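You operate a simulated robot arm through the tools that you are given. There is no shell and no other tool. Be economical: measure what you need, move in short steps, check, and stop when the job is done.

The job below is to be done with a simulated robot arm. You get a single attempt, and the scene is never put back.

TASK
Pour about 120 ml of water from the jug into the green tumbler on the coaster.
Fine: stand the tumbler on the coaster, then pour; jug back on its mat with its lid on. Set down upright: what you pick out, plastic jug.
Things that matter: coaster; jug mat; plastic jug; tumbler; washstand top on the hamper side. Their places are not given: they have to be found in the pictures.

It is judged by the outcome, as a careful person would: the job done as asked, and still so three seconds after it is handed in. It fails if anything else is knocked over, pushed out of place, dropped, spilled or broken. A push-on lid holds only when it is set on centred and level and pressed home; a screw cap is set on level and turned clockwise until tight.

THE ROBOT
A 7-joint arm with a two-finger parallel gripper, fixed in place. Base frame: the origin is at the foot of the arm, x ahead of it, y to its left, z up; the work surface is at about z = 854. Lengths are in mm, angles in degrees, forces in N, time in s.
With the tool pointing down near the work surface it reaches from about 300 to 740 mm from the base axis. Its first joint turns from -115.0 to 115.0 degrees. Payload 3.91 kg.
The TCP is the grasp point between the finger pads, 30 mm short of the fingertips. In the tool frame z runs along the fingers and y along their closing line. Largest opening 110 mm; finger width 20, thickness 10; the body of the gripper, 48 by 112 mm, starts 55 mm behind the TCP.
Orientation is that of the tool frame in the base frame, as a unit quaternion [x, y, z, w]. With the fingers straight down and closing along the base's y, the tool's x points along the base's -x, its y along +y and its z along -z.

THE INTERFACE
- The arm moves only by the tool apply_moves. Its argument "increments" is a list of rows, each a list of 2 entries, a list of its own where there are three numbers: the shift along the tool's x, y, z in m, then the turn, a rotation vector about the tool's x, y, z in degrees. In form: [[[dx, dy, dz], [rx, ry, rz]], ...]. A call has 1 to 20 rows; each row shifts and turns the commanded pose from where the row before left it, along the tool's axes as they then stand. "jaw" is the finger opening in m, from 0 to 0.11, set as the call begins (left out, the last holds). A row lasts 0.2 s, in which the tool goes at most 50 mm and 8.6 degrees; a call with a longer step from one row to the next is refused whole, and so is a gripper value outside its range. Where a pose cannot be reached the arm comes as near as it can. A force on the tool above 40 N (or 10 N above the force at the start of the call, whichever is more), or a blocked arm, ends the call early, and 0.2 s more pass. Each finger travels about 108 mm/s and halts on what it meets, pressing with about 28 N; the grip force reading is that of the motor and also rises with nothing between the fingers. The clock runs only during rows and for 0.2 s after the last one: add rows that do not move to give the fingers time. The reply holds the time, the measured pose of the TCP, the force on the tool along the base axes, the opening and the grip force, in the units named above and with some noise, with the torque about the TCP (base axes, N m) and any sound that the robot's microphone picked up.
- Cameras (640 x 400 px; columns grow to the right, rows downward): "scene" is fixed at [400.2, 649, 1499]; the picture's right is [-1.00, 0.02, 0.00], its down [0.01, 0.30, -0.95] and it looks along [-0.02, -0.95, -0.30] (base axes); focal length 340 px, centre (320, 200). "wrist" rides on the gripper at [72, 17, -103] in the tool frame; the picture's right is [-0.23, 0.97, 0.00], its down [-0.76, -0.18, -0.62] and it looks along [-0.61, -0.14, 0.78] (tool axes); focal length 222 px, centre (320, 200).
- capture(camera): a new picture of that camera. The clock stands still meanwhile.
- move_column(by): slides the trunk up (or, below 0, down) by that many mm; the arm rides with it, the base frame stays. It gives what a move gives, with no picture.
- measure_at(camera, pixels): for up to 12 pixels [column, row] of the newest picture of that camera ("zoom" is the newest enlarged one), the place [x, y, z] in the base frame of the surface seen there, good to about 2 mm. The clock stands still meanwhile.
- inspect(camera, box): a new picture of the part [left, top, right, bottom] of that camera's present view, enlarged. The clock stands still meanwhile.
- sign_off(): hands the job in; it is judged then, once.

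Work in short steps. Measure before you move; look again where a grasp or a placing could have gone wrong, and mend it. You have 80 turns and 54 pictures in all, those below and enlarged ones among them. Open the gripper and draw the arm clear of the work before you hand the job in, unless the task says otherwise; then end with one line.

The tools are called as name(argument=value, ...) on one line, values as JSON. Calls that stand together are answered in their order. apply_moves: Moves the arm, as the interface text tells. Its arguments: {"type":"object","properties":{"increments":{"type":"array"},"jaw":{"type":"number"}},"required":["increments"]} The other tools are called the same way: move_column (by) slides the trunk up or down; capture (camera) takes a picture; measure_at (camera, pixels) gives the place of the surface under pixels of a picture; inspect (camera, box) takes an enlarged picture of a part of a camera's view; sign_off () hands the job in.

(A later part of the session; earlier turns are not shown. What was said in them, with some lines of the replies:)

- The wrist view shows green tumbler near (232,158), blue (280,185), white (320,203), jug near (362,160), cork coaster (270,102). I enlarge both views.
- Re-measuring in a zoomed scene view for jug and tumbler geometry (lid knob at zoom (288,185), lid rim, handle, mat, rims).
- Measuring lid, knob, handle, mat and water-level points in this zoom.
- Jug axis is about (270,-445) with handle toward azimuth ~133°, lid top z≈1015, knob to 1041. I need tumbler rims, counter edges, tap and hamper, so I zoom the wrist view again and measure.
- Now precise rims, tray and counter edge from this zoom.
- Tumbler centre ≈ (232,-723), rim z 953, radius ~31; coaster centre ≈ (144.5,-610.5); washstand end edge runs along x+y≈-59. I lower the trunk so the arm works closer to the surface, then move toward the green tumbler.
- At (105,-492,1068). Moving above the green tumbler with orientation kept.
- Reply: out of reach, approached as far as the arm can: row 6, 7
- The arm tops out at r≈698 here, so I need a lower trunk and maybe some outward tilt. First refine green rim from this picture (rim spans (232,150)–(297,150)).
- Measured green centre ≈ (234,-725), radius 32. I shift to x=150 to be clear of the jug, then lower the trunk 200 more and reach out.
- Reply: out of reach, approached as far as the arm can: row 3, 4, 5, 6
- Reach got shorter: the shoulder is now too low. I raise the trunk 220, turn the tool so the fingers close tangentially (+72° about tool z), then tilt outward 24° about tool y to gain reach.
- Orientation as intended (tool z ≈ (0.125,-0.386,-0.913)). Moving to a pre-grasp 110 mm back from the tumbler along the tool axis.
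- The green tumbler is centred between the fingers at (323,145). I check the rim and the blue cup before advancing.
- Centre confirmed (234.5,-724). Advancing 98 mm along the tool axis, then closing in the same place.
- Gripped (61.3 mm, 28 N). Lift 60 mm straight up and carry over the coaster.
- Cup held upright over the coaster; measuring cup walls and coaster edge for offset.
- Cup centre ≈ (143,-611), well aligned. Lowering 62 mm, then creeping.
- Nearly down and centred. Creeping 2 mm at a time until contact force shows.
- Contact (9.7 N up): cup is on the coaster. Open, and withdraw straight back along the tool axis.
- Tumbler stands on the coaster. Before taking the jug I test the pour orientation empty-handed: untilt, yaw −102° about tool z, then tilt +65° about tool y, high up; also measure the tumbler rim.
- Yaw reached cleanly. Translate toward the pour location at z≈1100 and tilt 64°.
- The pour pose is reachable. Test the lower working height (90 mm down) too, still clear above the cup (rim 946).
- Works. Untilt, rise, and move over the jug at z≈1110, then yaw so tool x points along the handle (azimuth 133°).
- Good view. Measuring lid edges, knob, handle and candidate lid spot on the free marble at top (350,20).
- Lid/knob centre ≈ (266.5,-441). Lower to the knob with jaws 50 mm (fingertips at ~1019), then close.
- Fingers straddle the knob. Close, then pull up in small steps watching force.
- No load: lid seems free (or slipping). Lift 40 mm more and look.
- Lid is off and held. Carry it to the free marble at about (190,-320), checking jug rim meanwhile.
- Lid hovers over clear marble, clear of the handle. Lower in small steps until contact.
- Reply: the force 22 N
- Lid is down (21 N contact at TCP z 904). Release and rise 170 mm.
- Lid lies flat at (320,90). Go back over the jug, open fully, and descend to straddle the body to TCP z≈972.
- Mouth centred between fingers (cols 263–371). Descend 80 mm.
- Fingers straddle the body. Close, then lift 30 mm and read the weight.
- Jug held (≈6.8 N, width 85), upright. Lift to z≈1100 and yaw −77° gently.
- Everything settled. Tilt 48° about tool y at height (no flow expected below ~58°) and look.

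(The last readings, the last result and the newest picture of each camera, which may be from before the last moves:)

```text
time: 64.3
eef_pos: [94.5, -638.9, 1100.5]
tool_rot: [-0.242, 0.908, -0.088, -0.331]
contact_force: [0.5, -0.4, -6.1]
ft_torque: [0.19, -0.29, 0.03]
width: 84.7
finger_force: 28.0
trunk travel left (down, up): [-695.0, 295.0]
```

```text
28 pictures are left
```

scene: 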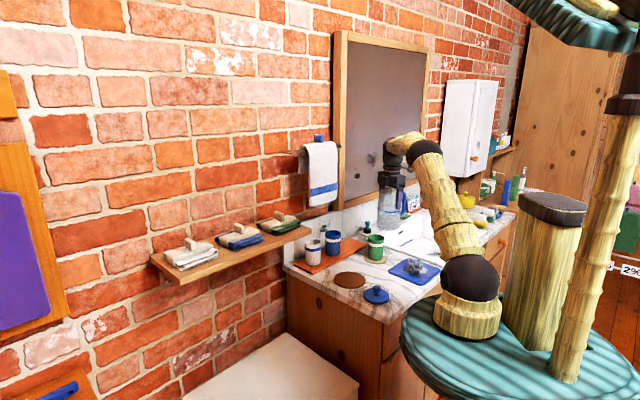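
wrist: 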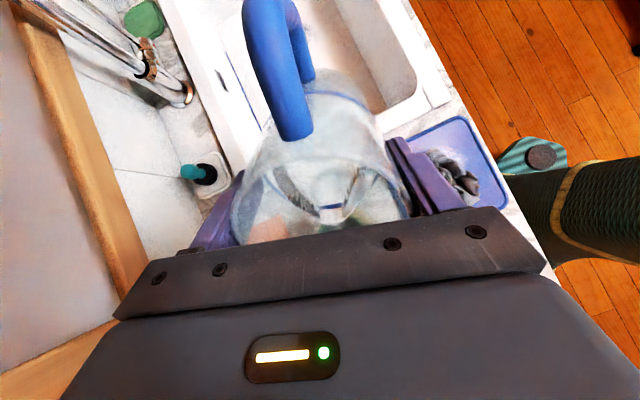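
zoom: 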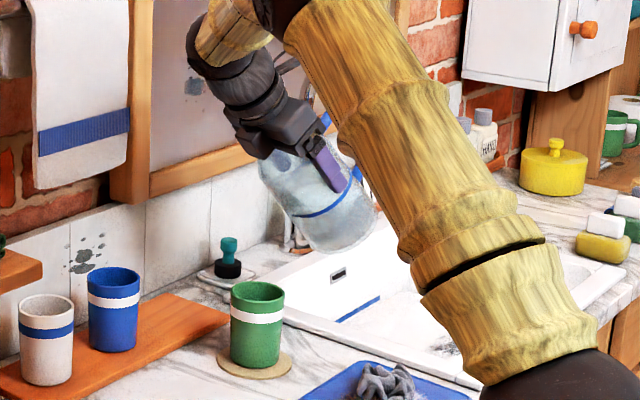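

Jug tilted 40° with no slip; faucet well clear. Bring the lip over the cup (lip kept ~14 mm short of cup centre), tilting on to 52° about the lip.

apply_moves(increments=[[[-0.0139, 0, 0.0211], [0, 0, 0]], [[-0.0139, 0, 0.0211], [0, 0, 0]], [[-0.0139, 0, 0.0211], [0, 0, 0]], [[-0.0139, 0, 0.0211], [0, 0, 0]], [[0.00244, 0, -0.00296], [0, 4, 0]], [[0.00244, 0, -0.00296], [0, 4, 0]], [[0.00244, 0, -0.00296], [0, 4, 0]], [[-0.0087, 0, 0.0068], [0, 0, 0]], [[-0.0087, 0, 0.0068], [0, 0, 0]], [[0, 0, 0], [0, 0, 0]], [[0, 0, 0], [0, 0, 0]]])

inspect(camera="scene", box=[340, 180, 440, 270])

inspect(camera="wrist", box=[200, 60, 440, 240])

```text
time: 66.7
eef_pos: [84.1, -643.5, 989.7]
tool_rot: [-0.233, 0.868, -0.113, -0.423]
contact_force: [-0.5, -0.9, -6.9]
ft_torque: [0.19, -0.29, 0.0]
width: 84.7
finger_force: 28.0
trunk travel left (down, up): [-695.0, 295.0]
```

```text
4.44 times, centred on (390, 225) of scene
```

zoom: 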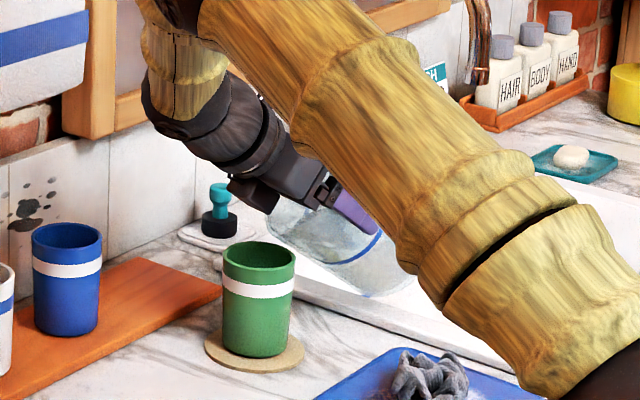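

```text
2.22 times, centred on (320, 150) of wrist
```

zoom: 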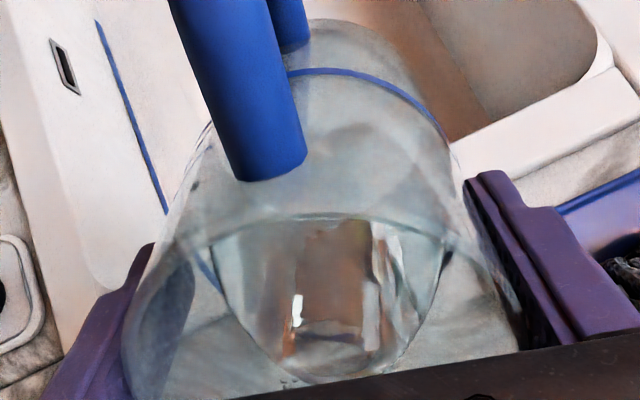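

Lip is at the cup's sink side, just above the rim. Creep the tilt to 58° about the lip in 2° steps and watch readings.

apply_moves(increments=[[[0.00122, 0, -0.00148], [0, 2, 0]], [[0.00122, 0, -0.00148], [0, 2, 0]], [[0, 0, 0], [0, 0, 0]], [[0.00122, 0, -0.00148], [0, 2, 0]], [[0, 0, 0], [0, 0, 0]], [[0, 0, 0], [0, 0, 0]]])

inspect(camera="scene", box=[360, 205, 420, 265])

```text
time: 68.1
eef_pos: [86.4, -641.9, 994.4]
tool_rot: [-0.227, 0.845, -0.125, -0.468]
contact_force: [-0.6, -0.9, -6.7]
ft_torque: [0.2, -0.38, -0.02]
width: 84.6
finger_force: 28.5
trunk travel left (down, up): [-695.0, 295.0]
```

```text
6.67 times, centred on (390, 235) of scene
```

zoom: 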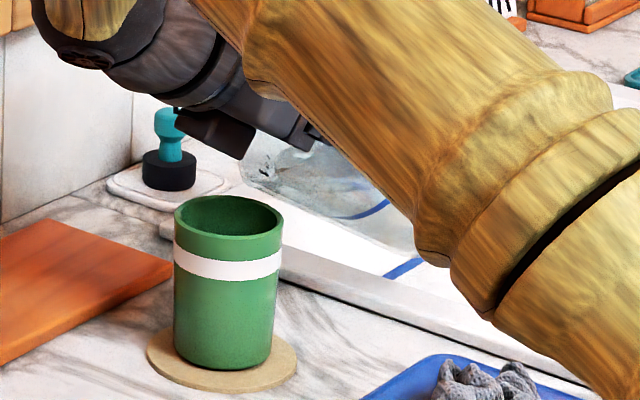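

Projection check: lip expected at (257,157) in this zoom and seen there; cup rim centre (235,207) — placing is right. Continue to 62°, pausing.

apply_moves(increments=[[[0.00122, 0, -0.00148], [0, 2, 0]], [[0, 0, 0], [0, 0, 0]], [[0, 0, 0], [0, 0, 0]], [[0.00122, 0, -0.00148], [0, 2, 0]], [[0, 0, 0], [0, 0, 0]], [[0, 0, 0], [0, 0, 0]]])

inspect(camera="scene", box=[350, 205, 410, 255])

```text
time: 69.5
eef_pos: [87.1, -641.5, 998.5]
tool_rot: [-0.222, 0.828, -0.133, -0.497]
contact_force: [0.0, 0.6, -6.9]
ft_torque: [0.21, -0.34, 0.02]
width: 84.5
finger_force: 28.0
trunk travel left (down, up): [-695.0, 295.0]
```

```text
8.00 times, centred on (380, 230) of scene
```

zoom: 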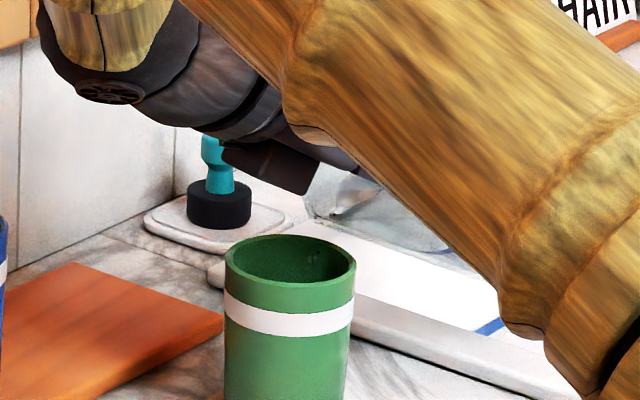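

No clear flow yet. Continue to 65° slowly.

apply_moves(increments=[[[0.00061, 0, -0.00074], [0, 1, 0]], [[0, 0, 0], [0, 0, 0]], [[0.00061, 0, -0.00074], [0, 1, 0]], [[0, 0, 0], [0, 0, 0]], [[0.00061, 0, -0.00074], [0, 1, 0]], [[0, 0, 0], [0, 0, 0]]])

inspect(camera="scene", box=[350, 205, 410, 255])

```text
time: 70.9
eef_pos: [87.8, -641.9, 1001.9]
tool_rot: [-0.218, 0.815, -0.138, -0.519]
contact_force: [-0.4, -0.7, -5.9]
ft_torque: [0.19, -0.35, 0.01]
width: 84.5
finger_force: 28.2
trunk travel left (down, up): [-695.0, 295.0]
```

```text
8.00 times, centred on (380, 230) of scene
```

zoom: 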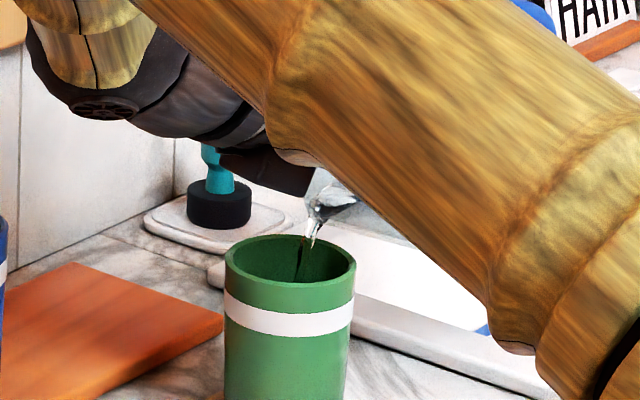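

Flow has started at ~65° and lands inside the cup. Hold 1 s and read.

apply_moves(increments=[[[0, 0, 0], [0, 0, 0]], [[0, 0, 0], [0, 0, 0]], [[0, 0, 0], [0, 0, 0]], [[0, 0, 0], [0, 0, 0]]])

inspect(camera="scene", box=[350, 205, 410, 255])

```text
time: 71.9
eef_pos: [88.9, -641.8, 1001.2]
tool_rot: [-0.219, 0.815, -0.139, -0.519]
contact_force: [-0.3, -0.5, -6.8]
ft_torque: [0.19, -0.35, 0.02]
width: 84.7
finger_force: 28.1
trunk travel left (down, up): [-695.0, 295.0]
```

```text
8.00 times, centred on (380, 230) of scene
```

zoom: 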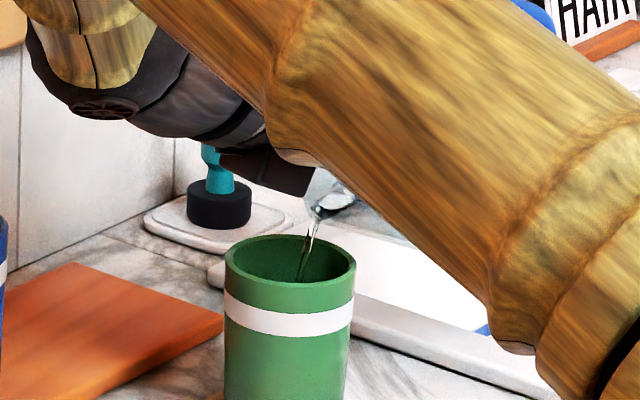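

Thin stream waning; geometry suggests ~16 ml per degree. Tilt to 67.5° slowly and let it run out, then inspect the cup level.

apply_moves(increments=[[[0.0003, 0, -0.00037], [0, 0.5, 0]], [[0, 0, 0], [0, 0, 0]], [[0.0003, 0, -0.00037], [0, 0.5, 0]], [[0, 0, 0], [0, 0, 0]], [[0.0003, 0, -0.00037], [0, 0.5, 0]], [[0, 0, 0], [0, 0, 0]], [[0.0003, 0, -0.00037], [0, 0.5, 0]], [[0, 0, 0], [0, 0, 0]], [[0.0003, 0, -0.00037], [0, 0.5, 0]], [[0, 0, 0], [0, 0, 0]]])

inspect(camera="scene", box=[350, 205, 410, 255])

```text
time: 74.1
eef_pos: [89.8, -640.9, 1002.8]
tool_rot: [-0.214, 0.803, -0.143, -0.537]
contact_force: [0.1, 0.0, -5.7]
ft_torque: [0.21, -0.32, 0.0]
width: 84.8
finger_force: 28.2
trunk travel left (down, up): [-695.0, 295.0]
```

```text
8.00 times, centred on (380, 230) of scene
```

zoom: 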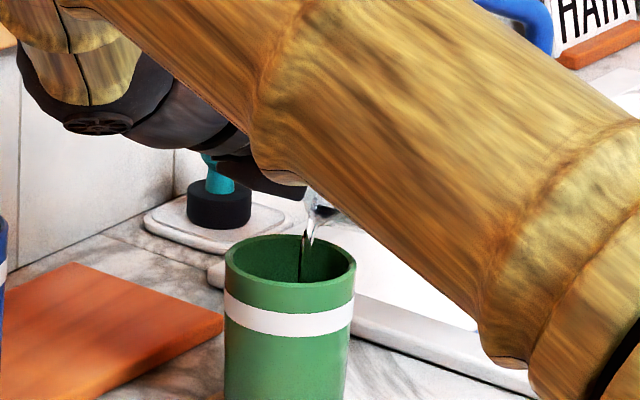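

Stream still landing in the cup. Let it run 1 s at this tilt, then tilt back to ~45° about the lip and rise.

apply_moves(increments=[[[0, 0, 0], [0, 0, 0]], [[0, 0, 0], [0, 0, 0]], [[0, 0, 0], [0, 0, 0]], [[0, 0, 0], [0, 0, 0]], [[-0.00305, 0, 0.0037], [0, -5, 0]], [[-0.00305, 0, 0.0037], [0, -5, 0]], [[-0.00305, 0, 0.0037], [0, -5, 0]], [[0.013, 0, -0.0152], [0, 0, 0]], [[0.016, 0, -0.018], [0, -3, 0]], [[0.016, 0, -0.019], [0, -4, 0]], [[0.02, 0, -0.025], [0, -4, 0]], [[0.018, 0, -0.027], [0, -5, 0]], [[0, 0, 0], [0, -6, 0]], [[0, 0, 0], [0, -6, 0]], [[0, 0, 0], [0, -6, 0]], [[0, 0, 0], [0, -6, 0]], [[0, 0, 0], [0, -6, 0]], [[0, 0, 0], [0, -6, 0]], [[0, 0, 0], [0, -0.5, 0]], [[0, 0, 0], [0, 0, 0]]])

```text
time: 78.3
eef_pos: [102.9, -634.3, 1121.9]
tool_rot: [-0.259, 0.966, 0.0, 0.0]
contact_force: [0.2, -0.7, -6.9]
ft_torque: [-0.04, 0.0, -0.01]
width: 84.4
finger_force: 28.5
trunk travel left (down, up): [-695.0, 295.0]
```

Jug upright again at z 1122. Shift it aside to (130,-480) so the wrist camera can look down into the cup.

apply_moves(increments=[[[-0.01, 0.012, 0], [0, 0, 0]], [[-0.02, 0.024, 0], [0, 0, 0]], [[-0.02, 0.024, 0], [0, 0, 0]], [[-0.02, 0.024, 0], [0, 0, 0]], [[-0.02, 0.024, 0], [0, 0, 0]], [[-0.01, 0.012, 0], [0, 0, 0]], [[0, 0, 0], [0, 0, 0]]])

inspect(camera="wrist", box=[120, 20, 360, 170])

```text
time: 79.9
eef_pos: [129.8, -480.1, 1122.8]
tool_rot: [-0.259, 0.966, -0.001, 0.0]
contact_force: [0.3, 1.1, -6.4]
ft_torque: [0.01, -0.01, 0.03]
width: 84.5
finger_force: 28.3
trunk travel left (down, up): [-695.0, 295.0]
```

```text
2.67 times, centred on (240, 95) of wrist
```

zoom: 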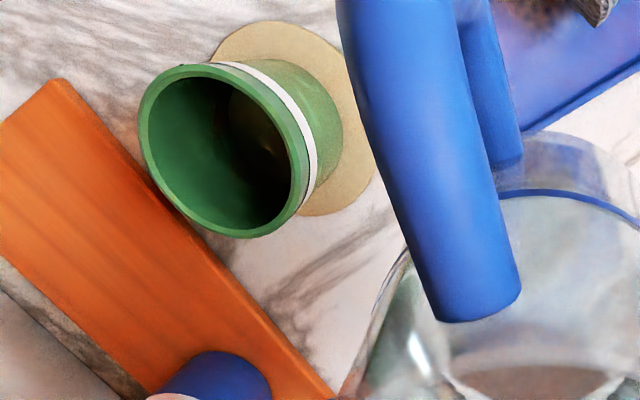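

Measuring inside the cup: candidate water surface near zoom (255,140), wall, rim.

measure_at(camera="zoom", pixels=[[255, 140], [265, 150], [240, 130], [270, 125], [250, 160], [230, 110], [275, 170], [210, 150], [180, 110], [145, 120], [300, 180], [215, 70]])

inspect(camera="wrist", box=[165, 35, 245, 115])

```text
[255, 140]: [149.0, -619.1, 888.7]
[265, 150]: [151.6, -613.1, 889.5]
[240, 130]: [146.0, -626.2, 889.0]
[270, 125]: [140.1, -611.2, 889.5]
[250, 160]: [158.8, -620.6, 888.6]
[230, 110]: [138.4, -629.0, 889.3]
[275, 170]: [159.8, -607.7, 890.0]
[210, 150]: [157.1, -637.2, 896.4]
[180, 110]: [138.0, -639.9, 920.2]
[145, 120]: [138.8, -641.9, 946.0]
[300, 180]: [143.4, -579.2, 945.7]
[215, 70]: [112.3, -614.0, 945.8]
```

```text
5.00 times, centred on (205, 75) of wrist
```

zoom: 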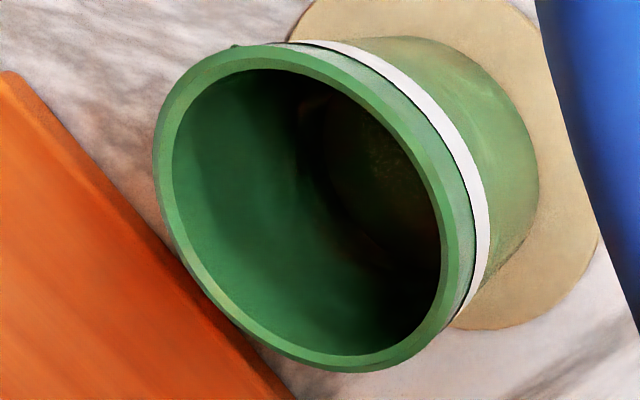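

Water surface reads z≈889 in the cup (about 65 ml); target level ≈ 910. Return along the same route, tilt to 67° about the lip.

apply_moves(increments=[[[0.01, -0.012, 0], [0, 0, 0]], [[0.02, -0.024, 0], [0, 0, 0]], [[0.02, -0.024, 0], [0, 0, 0]], [[0.02, -0.024, 0], [0, 0, 0]], [[0.02, -0.024, 0], [0, 0, 0]], [[0.01, -0.012, 0], [0, 0, 0]], [[0, 0, 0], [0, 5, 0]], [[0, 0, 0], [0, 5, 0]], [[0, 0, 0], [0, 5, 0]], [[0, 0, 0], [0, 5, 0]], [[0, 0, 0], [0, 5, 0]], [[0, 0, 0], [0, 5, 0]], [[0, 0, 0], [0, 5, 0]], [[0, 0, 0], [0, 5, 0]], [[-0.0123, 0, 0.0215], [0, 0, 0]], [[-0.0123, 0, 0.0215], [0, 0, 0]], [[-0.0123, 0, 0.0215], [0, 0, 0]], [[-0.0123, 0, 0.0215], [0, 0, 0]], [[-0.0123, 0, 0.0215], [0, 0, 0]], [[0, 0, 0], [0, 0, 0]]])

apply_moves(increments=[[[0.00244, 0, -0.00296], [0, 4, 0]], [[0.00244, 0, -0.00296], [0, 4, 0]], [[0.00244, 0, -0.00296], [0, 4, 0]], [[-0.0091, 0, 0.0071], [0, 0, 0]], [[-0.0091, 0, 0.0071], [0, 0, 0]], [[0.00183, 0, -0.00222], [0, 3, 0]], [[0.00183, 0, -0.00222], [0, 3, 0]], [[0.00183, 0, -0.00222], [0, 3, 0]], [[0.00183, 0, -0.00222], [0, 3, 0]], [[0.00183, 0, -0.00222], [0, 3, 0]], [[0, 0, 0], [0, 0, 0]]])

```text
time: 84.1
eef_pos: [82.7, -642.4, 1001.4]
tool_rot: [-0.243, 0.908, -0.088, -0.33]
contact_force: [-0.7, 0.0, -7.2]
ft_torque: [0.13, -0.25, -0.01]
width: 84.4
finger_force: 28.3
trunk travel left (down, up): [-695.0, 295.0]
```

```text
time: 86.5
eef_pos: [88.4, -640.4, 1002.3]
tool_rot: [-0.216, 0.806, -0.142, -0.533]
contact_force: [0.5, 1.1, -5.8]
ft_torque: [0.22, -0.32, 0.0]
width: 84.5
finger_force: 27.6
trunk travel left (down, up): [-695.0, 295.0]
```

Back at the pour pose (67°, TCP within 2 mm of before). Tilt slowly to 70.5°, with time for the flow.

apply_moves(increments=[[[0.0003, 0, -0.00037], [0, 0.5, 0]], [[0.0003, 0, -0.00037], [0, 0.5, 0]], [[0, 0, 0], [0, 0, 0]], [[0.0003, 0, -0.00037], [0, 0.5, 0]], [[0, 0, 0], [0, 0, 0]], [[0.0003, 0, -0.00037], [0, 0.5, 0]], [[0, 0, 0], [0, 0, 0]], [[0.0003, 0, -0.00037], [0, 0.5, 0]], [[0, 0, 0], [0, 0, 0]], [[0.0003, 0, -0.00037], [0, 0.5, 0]], [[0, 0, 0], [0, 0, 0]], [[0.0003, 0, -0.00037], [0, 0.5, 0]], [[0, 0, 0], [0, 0, 0]]])

inspect(camera="scene", box=[350, 205, 410, 255])

```text
time: 89.3
eef_pos: [90.3, -641.9, 1003.9]
tool_rot: [-0.212, 0.789, -0.149, -0.557]
contact_force: [-0.5, -0.1, -5.7]
ft_torque: [0.19, -0.34, 0.03]
width: 84.5
finger_force: 27.7
trunk travel left (down, up): [-695.0, 295.0]
```

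```text
8.00 times, centred on (380, 230) of scene
```

zoom: 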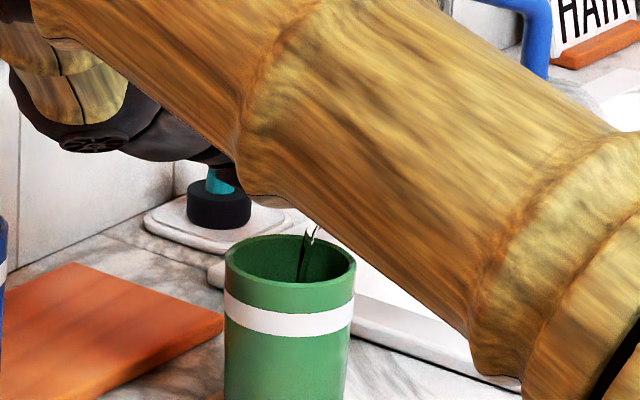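

Still a thin stream in the cup. Hold briefly, then untilt about the lip, rise, and look in the cup again.

apply_moves(increments=[[[0, 0, 0], [0, 0, 0]], [[0, 0, 0], [0, 0, 0]], [[0, 0, 0], [0, 0, 0]], [[-0.00366, 0, 0.0044], [0, -6, 0]], [[-0.00366, 0, 0.0044], [0, -6, 0]], [[-0.00366, 0, 0.0044], [0, -6, 0]], [[0.013, 0, -0.0152], [0, 0, 0]], [[0.016, 0, -0.018], [0, -3, 0]], [[0.016, 0, -0.019], [0, -4, 0]], [[0.02, 0, -0.025], [0, -4, 0]], [[0.018, 0, -0.027], [0, -5, 0]], [[0, 0, 0], [0, -6, 0]], [[0, 0, 0], [0, -6, 0]], [[0, 0, 0], [0, -6, 0]], [[0, 0, 0], [0, -6, 0]], [[0, 0, 0], [0, -6, 0]], [[0, 0, 0], [0, -6, 0]], [[0, 0, 0], [0, -0.5, 0]], [[0, 0, 0], [0, 0, 0]]])

apply_moves(increments=[[[-0.01, 0.012, 0], [0, 0, 0]], [[-0.02, 0.024, 0], [0, 0, 0]], [[-0.02, 0.024, 0], [0, 0, 0]], [[-0.02, 0.024, 0], [0, 0, 0]], [[-0.02, 0.024, 0], [0, 0, 0]], [[-0.01, 0.012, 0], [0, 0, 0]], [[0, 0, 0], [0, 0, 0]]])

inspect(camera="wrist", box=[120, 20, 360, 170])

measure_at(camera="zoom", pixels=[[255, 140], [265, 150], [240, 130], [270, 125], [250, 160], [230, 110], [275, 170], [210, 150], [245, 115]])

```text
time: 93.3
eef_pos: [101.6, -633.6, 1119.5]
tool_rot: [-0.259, 0.966, 0.0, 0.0]
contact_force: [-0.4, 0.2, -5.4]
ft_torque: [0.01, 0.02, 0.01]
width: 84.6
finger_force: 27.7
trunk travel left (down, up): [-695.0, 295.0]
```

```text
time: 94.9
eef_pos: [128.3, -479.2, 1120.8]
tool_rot: [-0.259, 0.966, -0.001, 0.0]
contact_force: [1.4, -0.8, -5.7]
ft_torque: [0.0, 0.01, 0.0]
width: 84.3
finger_force: 28.2
trunk travel left (down, up): [-695.0, 295.0]
```

```text
2.67 times, centred on (240, 95) of wrist
```

zoom: 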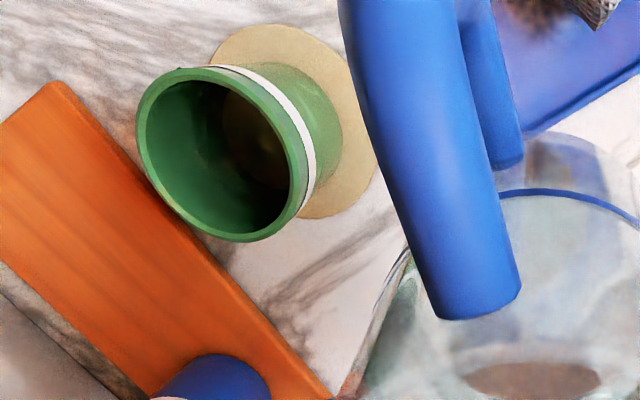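

```text
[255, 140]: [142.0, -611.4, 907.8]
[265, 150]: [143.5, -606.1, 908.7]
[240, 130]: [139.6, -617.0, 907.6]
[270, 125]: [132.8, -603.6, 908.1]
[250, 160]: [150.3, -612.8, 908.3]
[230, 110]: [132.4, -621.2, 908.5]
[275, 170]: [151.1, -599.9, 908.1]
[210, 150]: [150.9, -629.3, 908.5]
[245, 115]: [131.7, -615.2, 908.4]
```

Level now z≈908 — about 48–50 mm of depth × ~24.6 cm² ≈ 120 ml. Pouring is done; carry the jug back above its mat and yaw back.

apply_moves(increments=[[[-0.0139, -0.0037, 0], [0, 0, 0]], [[-0.0278, -0.0074, 0], [0, 0, 0]], [[-0.0278, -0.0074, 0], [0, 0, 0]], [[-0.0278, -0.0074, 0], [0, 0, 0]], [[-0.0278, -0.0074, 0], [0, 0, 0]], [[-0.0139, -0.0037, 0], [0, 0, 0]], [[0, 0, 0], [0, 0, 6.4]], [[0, 0, 0], [0, 0, 6.4]], [[0, 0, 0], [0, 0, 6.4]], [[0, 0, 0], [0, 0, 6.4]], [[0, 0, 0], [0, 0, 6.4]], [[0, 0, 0], [0, 0, 6.4]], [[0, 0, 0], [0, 0, 6.4]], [[0, 0, 0], [0, 0, 6.4]], [[0, 0, 0], [0, 0, 6.4]], [[0, 0, 0], [0, 0, 6.4]], [[0, 0, 0], [0, 0, 6.4]], [[0, 0, 0], [0, 0, 6.6]], [[0, 0, 0], [0, 0, 0]]])

inspect(camera="scene", box=[310, 180, 410, 300])

```text
time: 98.9
eef_pos: [269.2, -442.3, 1120.7]
tool_rot: [0.4, 0.917, 0.0, -0.001]
contact_force: [0.3, 0.6, -5.6]
ft_torque: [-0.02, 0.03, 0.01]
width: 84.2
finger_force: 28.3
trunk travel left (down, up): [-695.0, 295.0]
```

```text
3.33 times, centred on (360, 240) of scene
```

zoom: 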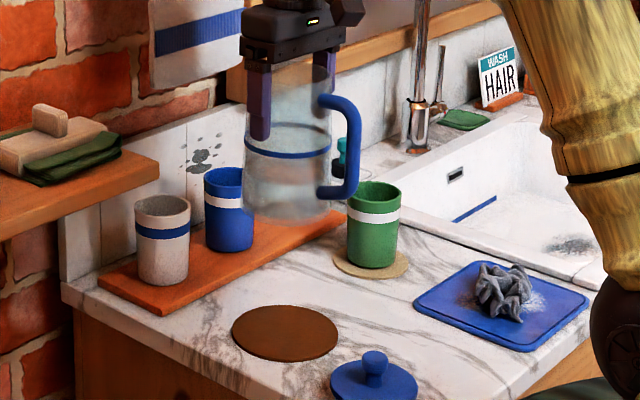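

Jug upright, mat clear below. Measure mat edges to centre the jug.

measure_at(camera="zoom", pixels=[[235, 333], [336, 333], [285, 308], [285, 358], [286, 333], [374, 355]])

```text
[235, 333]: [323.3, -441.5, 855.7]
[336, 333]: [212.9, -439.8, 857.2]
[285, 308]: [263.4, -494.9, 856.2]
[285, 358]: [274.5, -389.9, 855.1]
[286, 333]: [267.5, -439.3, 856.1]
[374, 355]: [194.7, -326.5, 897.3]
```

Mat centre (268,-442) matches. Lower 140 mm, then creep to contact.

apply_moves(increments=[[[0.0005, -0.0007, 0.03], [0, 0, 0]], [[0, 0, 0.03], [0, 0, 0]], [[0, 0, 0.03], [0, 0, 0]], [[0, 0, 0.03], [0, 0, 0]], [[0, 0, 0.015], [0, 0, 0]], [[0, 0, 0.006], [0, 0, 0]], [[0, 0, 0], [0, 0, 0]]])

apply_moves(increments=[[[0, 0, 0.002], [0, 0, 0]], [[0, 0, 0.002], [0, 0, 0]], [[0, 0, 0], [0, 0, 0]]])

```text
time: 100.5
eef_pos: [267.1, -442.3, 978.7]
tool_rot: [0.399, 0.917, 0.0, 0.0]
contact_force: [-0.3, 0.4, -4.9]
ft_torque: [0.0, -0.02, 0.02]
width: 84.3
finger_force: 27.9
trunk travel left (down, up): [-695.0, 295.0]
```

```text
time: 101.3
eef_pos: [267.1, -442.0, 976.9]
tool_rot: [0.399, 0.917, 0.0, -0.001]
contact_force: [-0.5, -0.6, 1.3]
ft_torque: [0.14, 0.16, 0.01]
width: 84.6
finger_force: 28.1
trunk travel left (down, up): [-695.0, 295.0]
```

Contact began ~4 mm earlier than before with torque along the closing axis — the jug may be slightly pitched in the grip. Look.

inspect(camera="scene", box=[320, 215, 400, 295])

```text
5.00 times, centred on (360, 255) of scene
```

zoom: 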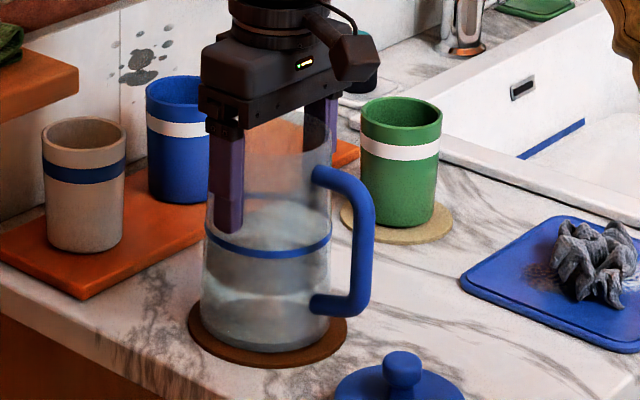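

Nearly upright, on the mat. Press 3 mm further so it seats level, then open slowly.

apply_moves(increments=[[[0, 0, 0.0015], [0, 0, 0]], [[0, 0, 0.0015], [0, 0, 0]], [[0, 0, 0], [0, 0, 0]]])

apply_moves(increments=[[[0, 0, 0], [0, 0, 0]], [[0, 0, 0], [0, 0, 0]]], jaw=0.11)

apply_moves(increments=[[[0, 0, -0.02], [0, 0, 0]], [[0, 0, -0.03], [0, 0, 0]], [[0, 0, -0.04], [0, 0, 0]], [[0, 0, -0.04], [0, 0, 0]], [[0, 0, -0.03], [0, 0, 0]], [[0, 0, 0], [0, 0, 0]]])

capture(camera="wrist")

inspect(camera="scene", box=[320, 215, 400, 295])

```text
time: 102.1
eef_pos: [267.9, -442.1, 973.8]
tool_rot: [0.399, 0.917, -0.001, 0.002]
contact_force: [2.3, -6.1, 23.4]
ft_torque: [0.2, 0.19, -0.03]
width: 84.3
finger_force: 28.4
trunk travel left (down, up): [-695.0, 295.0]
```

```text
time: 102.7
eef_pos: [268.1, -441.0, 971.6]
tool_rot: [0.399, 0.917, 0.001, -0.002]
contact_force: [-0.1, -0.5, 0.2]
ft_torque: [-0.01, -0.01, 0.03]
width: 110.2
finger_force: 0.1
trunk travel left (down, up): [-695.0, 295.0]
```

```text
time: 104.1
eef_pos: [269.4, -442.7, 1132.0]
tool_rot: [0.399, 0.917, 0.0, 0.0]
contact_force: [-0.6, 1.0, 0.3]
ft_torque: [0.01, 0.0, 0.04]
width: 110.1
finger_force: 0.0
trunk travel left (down, up): [-695.0, 295.0]
```

```text
14 pictures are left
```

wrist: 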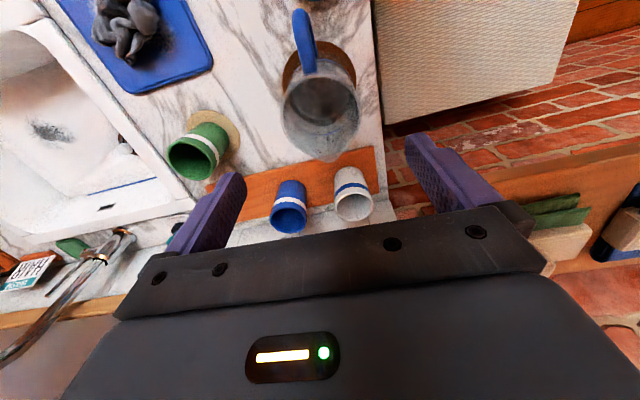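

```text
5.00 times, centred on (360, 255) of scene
```

zoom: 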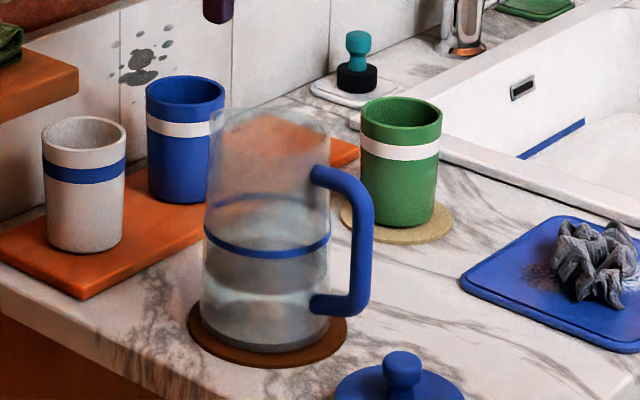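

Jug stands on its mat. Zoom on the mouth to locate its centre for the lid.

inspect(camera="wrist", box=[250, 0, 400, 180])

measure_at(camera="wrist", pixels=[[301, 15], [305, 50], [308, 70], [283, 110], [358, 110], [321, 160], [288, 62], [354, 68], [320, 74]])

```text
2.22 times, centred on (325, 90) of wrist
```

zoom: 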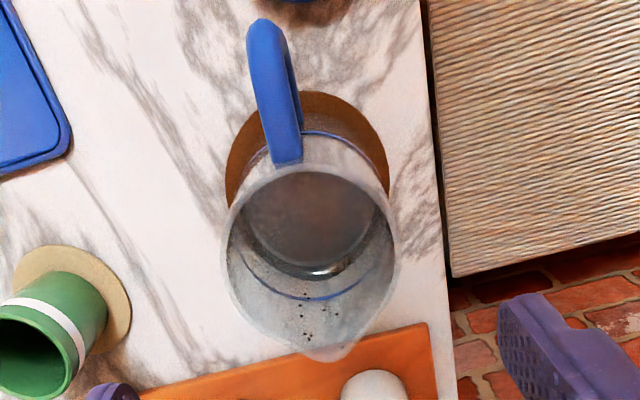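

```text
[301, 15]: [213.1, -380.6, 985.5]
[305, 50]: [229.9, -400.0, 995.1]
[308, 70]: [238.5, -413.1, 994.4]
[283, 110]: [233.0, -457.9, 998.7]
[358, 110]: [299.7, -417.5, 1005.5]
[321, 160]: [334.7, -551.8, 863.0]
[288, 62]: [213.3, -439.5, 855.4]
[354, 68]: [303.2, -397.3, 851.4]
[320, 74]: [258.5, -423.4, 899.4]
```

There is a spout opposite the handle (good — that is where it poured), and mouth centre ≈ (267,-441). Go above the lid and look at its knob.

apply_moves(increments=[[[0.0353, 0.0064, 0], [0, 0, 0]], [[0.0353, 0.0064, 0], [0, 0, 0]], [[0.0353, 0.0064, 0], [0, 0, 0]], [[0.0353, 0.0064, 0], [0, 0, 0]], [[0, 0, 0.04], [0, 0, 0]], [[0, 0, 0.04], [0, 0, 0]], [[0, 0, 0.04], [0, 0, 0]], [[0, 0, 0.025], [0, 0, 0]], [[0, 0, 0], [0, 0, 0]]], jaw=0.06)

capture(camera="wrist")

```text
time: 106.1
eef_pos: [190.1, -320.9, 986.7]
tool_rot: [0.399, 0.917, 0.0, 0.001]
contact_force: [-0.1, -0.4, -0.6]
ft_torque: [-0.01, -0.02, 0.03]
width: 60.1
finger_force: 0.0
trunk travel left (down, up): [-695.0, 295.0]
```

```text
11 pictures are left
```

wrist: 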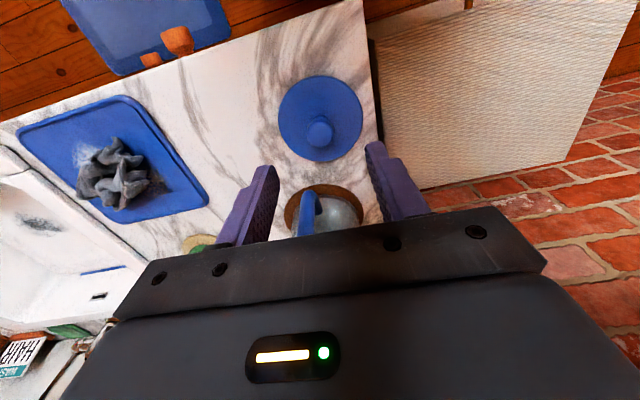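

measure_at(camera="wrist", pixels=[[319, 128], [308, 128], [331, 128], [281, 118], [360, 118], [320, 78], [320, 159]])

```text
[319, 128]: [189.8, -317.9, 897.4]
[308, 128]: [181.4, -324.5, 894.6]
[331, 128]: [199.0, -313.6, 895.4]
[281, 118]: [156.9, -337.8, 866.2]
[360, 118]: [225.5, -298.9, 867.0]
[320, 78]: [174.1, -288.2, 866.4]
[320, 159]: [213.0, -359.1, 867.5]
```

Knob centre (190,-319.5) is under the TCP. Descend 81 mm and grip it.

apply_moves(increments=[[[0, 0, 0.025], [0, 0, 0]], [[0, 0, 0.025], [0, 0, 0]], [[0, 0, 0.02], [0, 0, 0]], [[0, 0, 0.011], [0, 0, 0]], [[0, 0, 0], [0, 0, 0]]])

apply_moves(increments=[[[0, 0, 0], [0, 0, 0]], [[0, 0, 0], [0, 0, 0]], [[0, 0, 0], [0, 0, 0]]], jaw=0.01)

apply_moves(increments=[[[0, 0, -0.01], [0, 0, 0]], [[0, 0, -0.03], [0, 0, 0]], [[0, 0, -0.04], [0, 0, 0]], [[0, 0, -0.04], [0, 0, 0]], [[0, 0, -0.04], [0, 0, 0]], [[0, 0, -0.035], [0, 0, 0]], [[0, 0, 0], [0, 0, 0]], [[0, 0, 0], [0, 0, 0]]])

```text
time: 107.3
eef_pos: [189.3, -322.7, 906.8]
tool_rot: [0.399, 0.917, 0.0, 0.001]
contact_force: [0.2, -0.4, 0.2]
ft_torque: [0.03, -0.01, -0.01]
width: 60.1
finger_force: 0.0
trunk travel left (down, up): [-695.0, 295.0]
```

```text
time: 108.1
eef_pos: [189.7, -322.7, 907.7]
tool_rot: [0.399, 0.917, 0.0, 0.0]
contact_force: [-0.5, -0.1, -0.5]
ft_torque: [0.01, -0.01, 0.03]
width: 24.4
finger_force: 28.3
trunk travel left (down, up): [-695.0, 295.0]
```

```text
time: 109.9
eef_pos: [188.5, -321.7, 1102.0]
tool_rot: [0.399, 0.917, 0.0, 0.0]
contact_force: [0.0, 0.0, -1.2]
ft_torque: [0.01, 0.0, 0.01]
width: 24.1
finger_force: 27.8
trunk travel left (down, up): [-695.0, 295.0]
```

Lid held. Carry over the jug mouth to TCP ≈ (267.8,-442.3), lower to ~14 mm above seating and check alignment.

apply_moves(increments=[[[-0.0355, -0.006, 0], [0, 0, 0]], [[-0.0355, -0.006, 0], [0, 0, 0]], [[-0.0355, -0.006, 0], [0, 0, 0]], [[-0.0355, -0.006, 0], [0, 0, 0]], [[0, 0, 0.02], [0, 0, 0]], [[0, 0, 0.016], [0, 0, 0]], [[0, 0, 0], [0, 0, 0]], [[0, 0, 0], [0, 0, 0]]])

inspect(camera="wrist", box=[250, 60, 400, 210])

inspect(camera="scene", box=[325, 215, 375, 265])

```text
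time: 111.7
eef_pos: [269.5, -441.1, 1063.5]
tool_rot: [0.399, 0.917, 0.0, 0.0]
contact_force: [-0.3, 0.9, -0.6]
ft_torque: [0.02, 0.02, 0.01]
width: 24.3
finger_force: 27.0
trunk travel left (down, up): [-695.0, 295.0]
```

```text
2.67 times, centred on (325, 135) of wrist
```

zoom: 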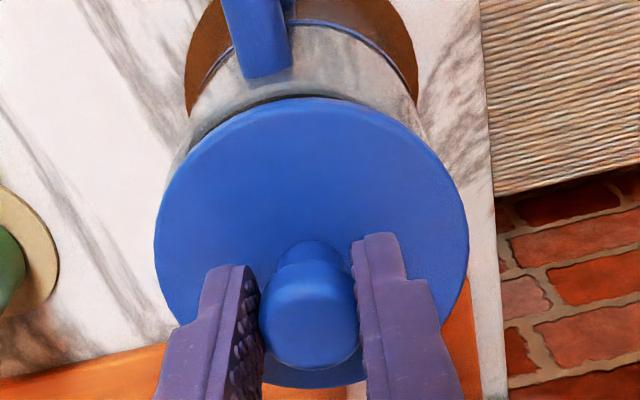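

```text
8.00 times, centred on (350, 240) of scene
```

zoom: 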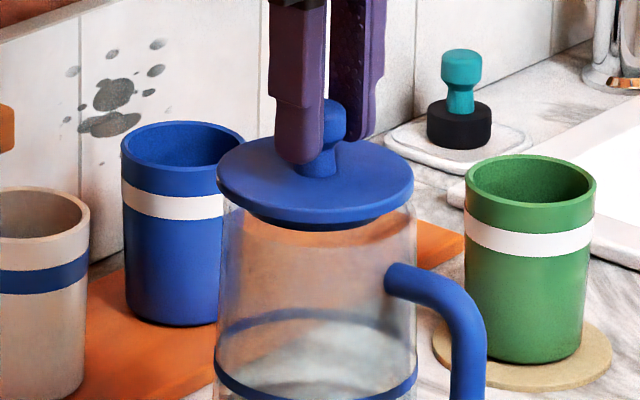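

Scene: lid sides 217/413 vs jug sides 218/415 – aligned within ~1 mm. Nudge 0.7 mm and lower gently, watching force.

apply_moves(increments=[[[0.0005, -0.0005, 0.004], [0, 0, 0]], [[0, 0, 0.003], [0, 0, 0]], [[0, 0, 0.002], [0, 0, 0]], [[0, 0, 0], [0, 0, 0]]])

apply_moves(increments=[[[0, 0, 0.0015], [0, 0, 0]], [[0, 0, 0.0015], [0, 0, 0]], [[0, 0, 0], [0, 0, 0]]])

```text
time: 112.7
eef_pos: [269.1, -441.5, 1056.7]
tool_rot: [0.399, 0.917, 0.0, 0.0]
contact_force: [-0.3, -0.1, -0.7]
ft_torque: [0.0, -0.01, 0.0]
width: 24.4
finger_force: 28.1
trunk travel left (down, up): [-695.0, 295.0]
```

```text
time: 113.5
eef_pos: [268.0, -441.3, 1052.8]
tool_rot: [0.399, 0.917, 0.0, 0.0]
contact_force: [0.1, 0.1, -0.6]
ft_torque: [0.03, 0.02, 0.02]
width: 24.2
finger_force: 28.1
trunk travel left (down, up): [-695.0, 295.0]
```

No contact yet, so the plug is entering the mouth. Continue in 1.5 mm steps until it presses.

apply_moves(increments=[[[0, 0, 0.0015], [0, 0, 0]], [[0, 0, 0.0015], [0, 0, 0]], [[0, 0, 0], [0, 0, 0]]])

inspect(camera="scene", box=[325, 215, 375, 265])

```text
time: 114.3
eef_pos: [267.9, -440.8, 1050.1]
tool_rot: [0.399, 0.917, -0.001, 0.0]
contact_force: [0.1, -0.1, 0.2]
ft_torque: [-0.03, 0.02, -0.03]
width: 23.9
finger_force: 28.0
trunk travel left (down, up): [-695.0, 295.0]
```

```text
8.00 times, centred on (350, 240) of scene
```

zoom: 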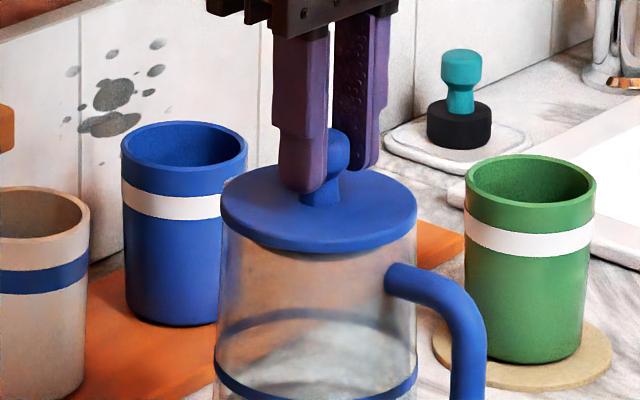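

Lid is level and at the rim. Press home: push down further until the force rises clearly.

apply_moves(increments=[[[0, 0, 0.001], [0, 0, 0]], [[0, 0, 0.001], [0, 0, 0]], [[0, 0, 0.001], [0, 0, 0]], [[0, 0, 0], [0, 0, 0]]])

```text
time: 115.3
eef_pos: [267.7, -440.6, 1049.7]
tool_rot: [0.399, 0.917, -0.002, 0.002]
contact_force: [2.6, -0.2, 24.3]
ft_torque: [-0.11, -0.14, -0.04]
width: 24.2
finger_force: 27.6
trunk travel left (down, up): [-695.0, 295.0]
```

24 N with no further travel. Press a little more, to near 40 N, to be sure it is home.

apply_moves(increments=[[[0, 0, 0.001], [0, 0, 0]], [[0, 0, 0.001], [0, 0, 0]], [[0, 0, 0.001], [0, 0, 0]], [[0, 0, 0], [0, 0, 0]]])

```text
time: 116.3
eef_pos: [266.2, -442.0, 1045.3]
tool_rot: [0.398, 0.917, 0.0, 0.0]
contact_force: [3.6, -2.7, 23.4]
ft_torque: [-0.2, -0.17, -0.02]
width: 24.0
finger_force: 27.9
trunk travel left (down, up): [-695.0, 295.0]
```

It travelled ~4 mm more (seated, or fingers slid to the lid top). Look.

inspect(camera="scene", box=[325, 215, 375, 265])

```text
8.00 times, centred on (350, 240) of scene
```

zoom: 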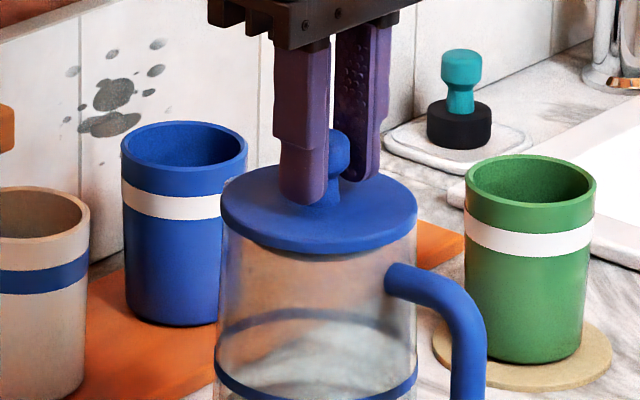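

Fingers slid down the knob to the lid; lid itself is level. Compare its height with the original (edge z≈1009–1011).

measure_at(camera="zoom", pixels=[[226, 212], [413, 212], [318, 240], [280, 225], [370, 220], [250, 190], [400, 190], [318, 252]])

```text
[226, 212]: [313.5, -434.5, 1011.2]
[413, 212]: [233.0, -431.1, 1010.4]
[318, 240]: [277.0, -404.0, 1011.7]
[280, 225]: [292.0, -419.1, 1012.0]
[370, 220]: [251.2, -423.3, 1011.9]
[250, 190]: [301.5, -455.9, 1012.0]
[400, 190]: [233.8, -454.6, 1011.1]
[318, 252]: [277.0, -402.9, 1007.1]
```

Lid reads 1011–1012 and level; seated height was ~1011. Press once more firmly through the fingertips to be sure.

apply_moves(increments=[[[0, 0, 0.001], [0, 0, 0]], [[0, 0, 0.001], [0, 0, 0]], [[0, 0, 0.001], [0, 0, 0]], [[0, 0, 0.001], [0, 0, 0]], [[0, 0, 0], [0, 0, 0]]])

```text
time: 117.2
eef_pos: [268.4, -441.1, 1045.0]
tool_rot: [0.399, 0.917, -0.002, 0.003]
contact_force: [-0.4, 2.0, 14.7]
ft_torque: [0.46, 0.26, 0.0]
width: 24.1
finger_force: 28.4
trunk travel left (down, up): [-695.0, 295.0]
stopped in row 4: the force on the tool passed its limit (the readings are from after the stop); the commanded pose is now the measured one
```

Pressed past 40 N. Open and rise, then check.

apply_moves(increments=[[[0, 0, -0.001], [0, 0, 0]], [[0, 0, 0], [0, 0, 0]], [[0, 0, 0], [0, 0, 0]], [[0, 0, -0.03], [0, 0, 0]], [[0, 0, -0.04], [0, 0, 0]], [[0, 0, -0.04], [0, 0, 0]], [[0, 0, -0.04], [0, 0, 0]], [[0, 0, -0.03], [0, 0, 0]], [[0.03, 0, 0], [0, 0, 0]], [[0.04, 0, 0], [0, 0, 0]], [[0.04, 0, 0], [0, 0, 0]], [[0.04, 0, 0], [0, 0, 0]], [[0, 0, 0], [0, 0, 0]]], jaw=0.08)

inspect(camera="scene", box=[310, 200, 410, 300])

```text
time: 120.0
eef_pos: [165.2, -330.8, 1223.1]
tool_rot: [0.4, 0.917, -0.001, 0.002]
contact_force: [0.9, -0.5, -0.3]
ft_torque: [0.0, 0.03, 0.0]
width: 80.0
finger_force: 0.1
trunk travel left (down, up): [-695.0, 295.0]
```

```text
4.00 times, centred on (360, 250) of scene
```

zoom: 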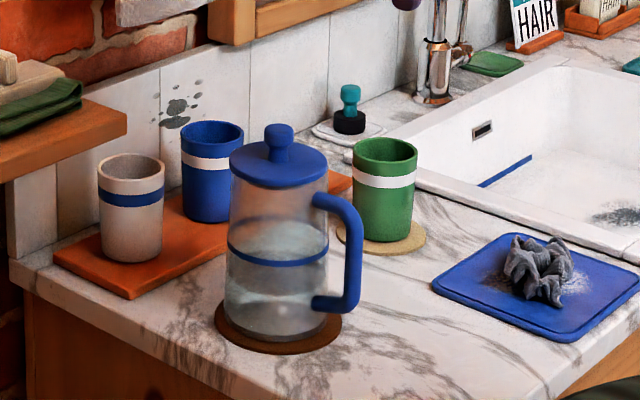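

All in place; final check of lid level.

measure_at(camera="zoom", pixels=[[235, 165], [322, 165], [278, 181], [278, 129], [278, 150], [250, 152], [310, 152], [280, 335]])

inspect(camera="wrist", box=[160, 40, 440, 240])

```text
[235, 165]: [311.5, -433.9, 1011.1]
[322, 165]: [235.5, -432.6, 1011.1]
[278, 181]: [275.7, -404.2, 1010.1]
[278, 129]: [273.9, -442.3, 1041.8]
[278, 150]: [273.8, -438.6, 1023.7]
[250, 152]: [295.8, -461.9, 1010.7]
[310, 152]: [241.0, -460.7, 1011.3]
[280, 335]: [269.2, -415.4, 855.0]
```

```text
2.00 times, centred on (300, 140) of wrist
```

zoom: 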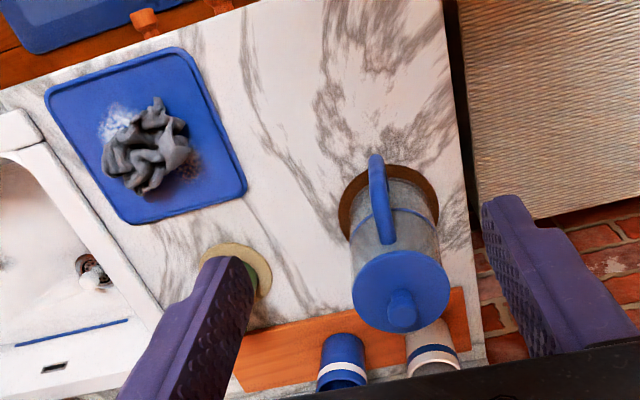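

Lid level at z≈1011 (as at the start), knob top back at 1041, the jug on its mat, the tumbler on the coaster, and the arm clear with the gripper open. Handing in.

sign_off()

```text
The job is handed in.
```

I stood the green tumbler on the coaster and poured in about 120 ml, estimated from the water level. The jug is back on its mat with the lid pressed home, and I handed the job in.
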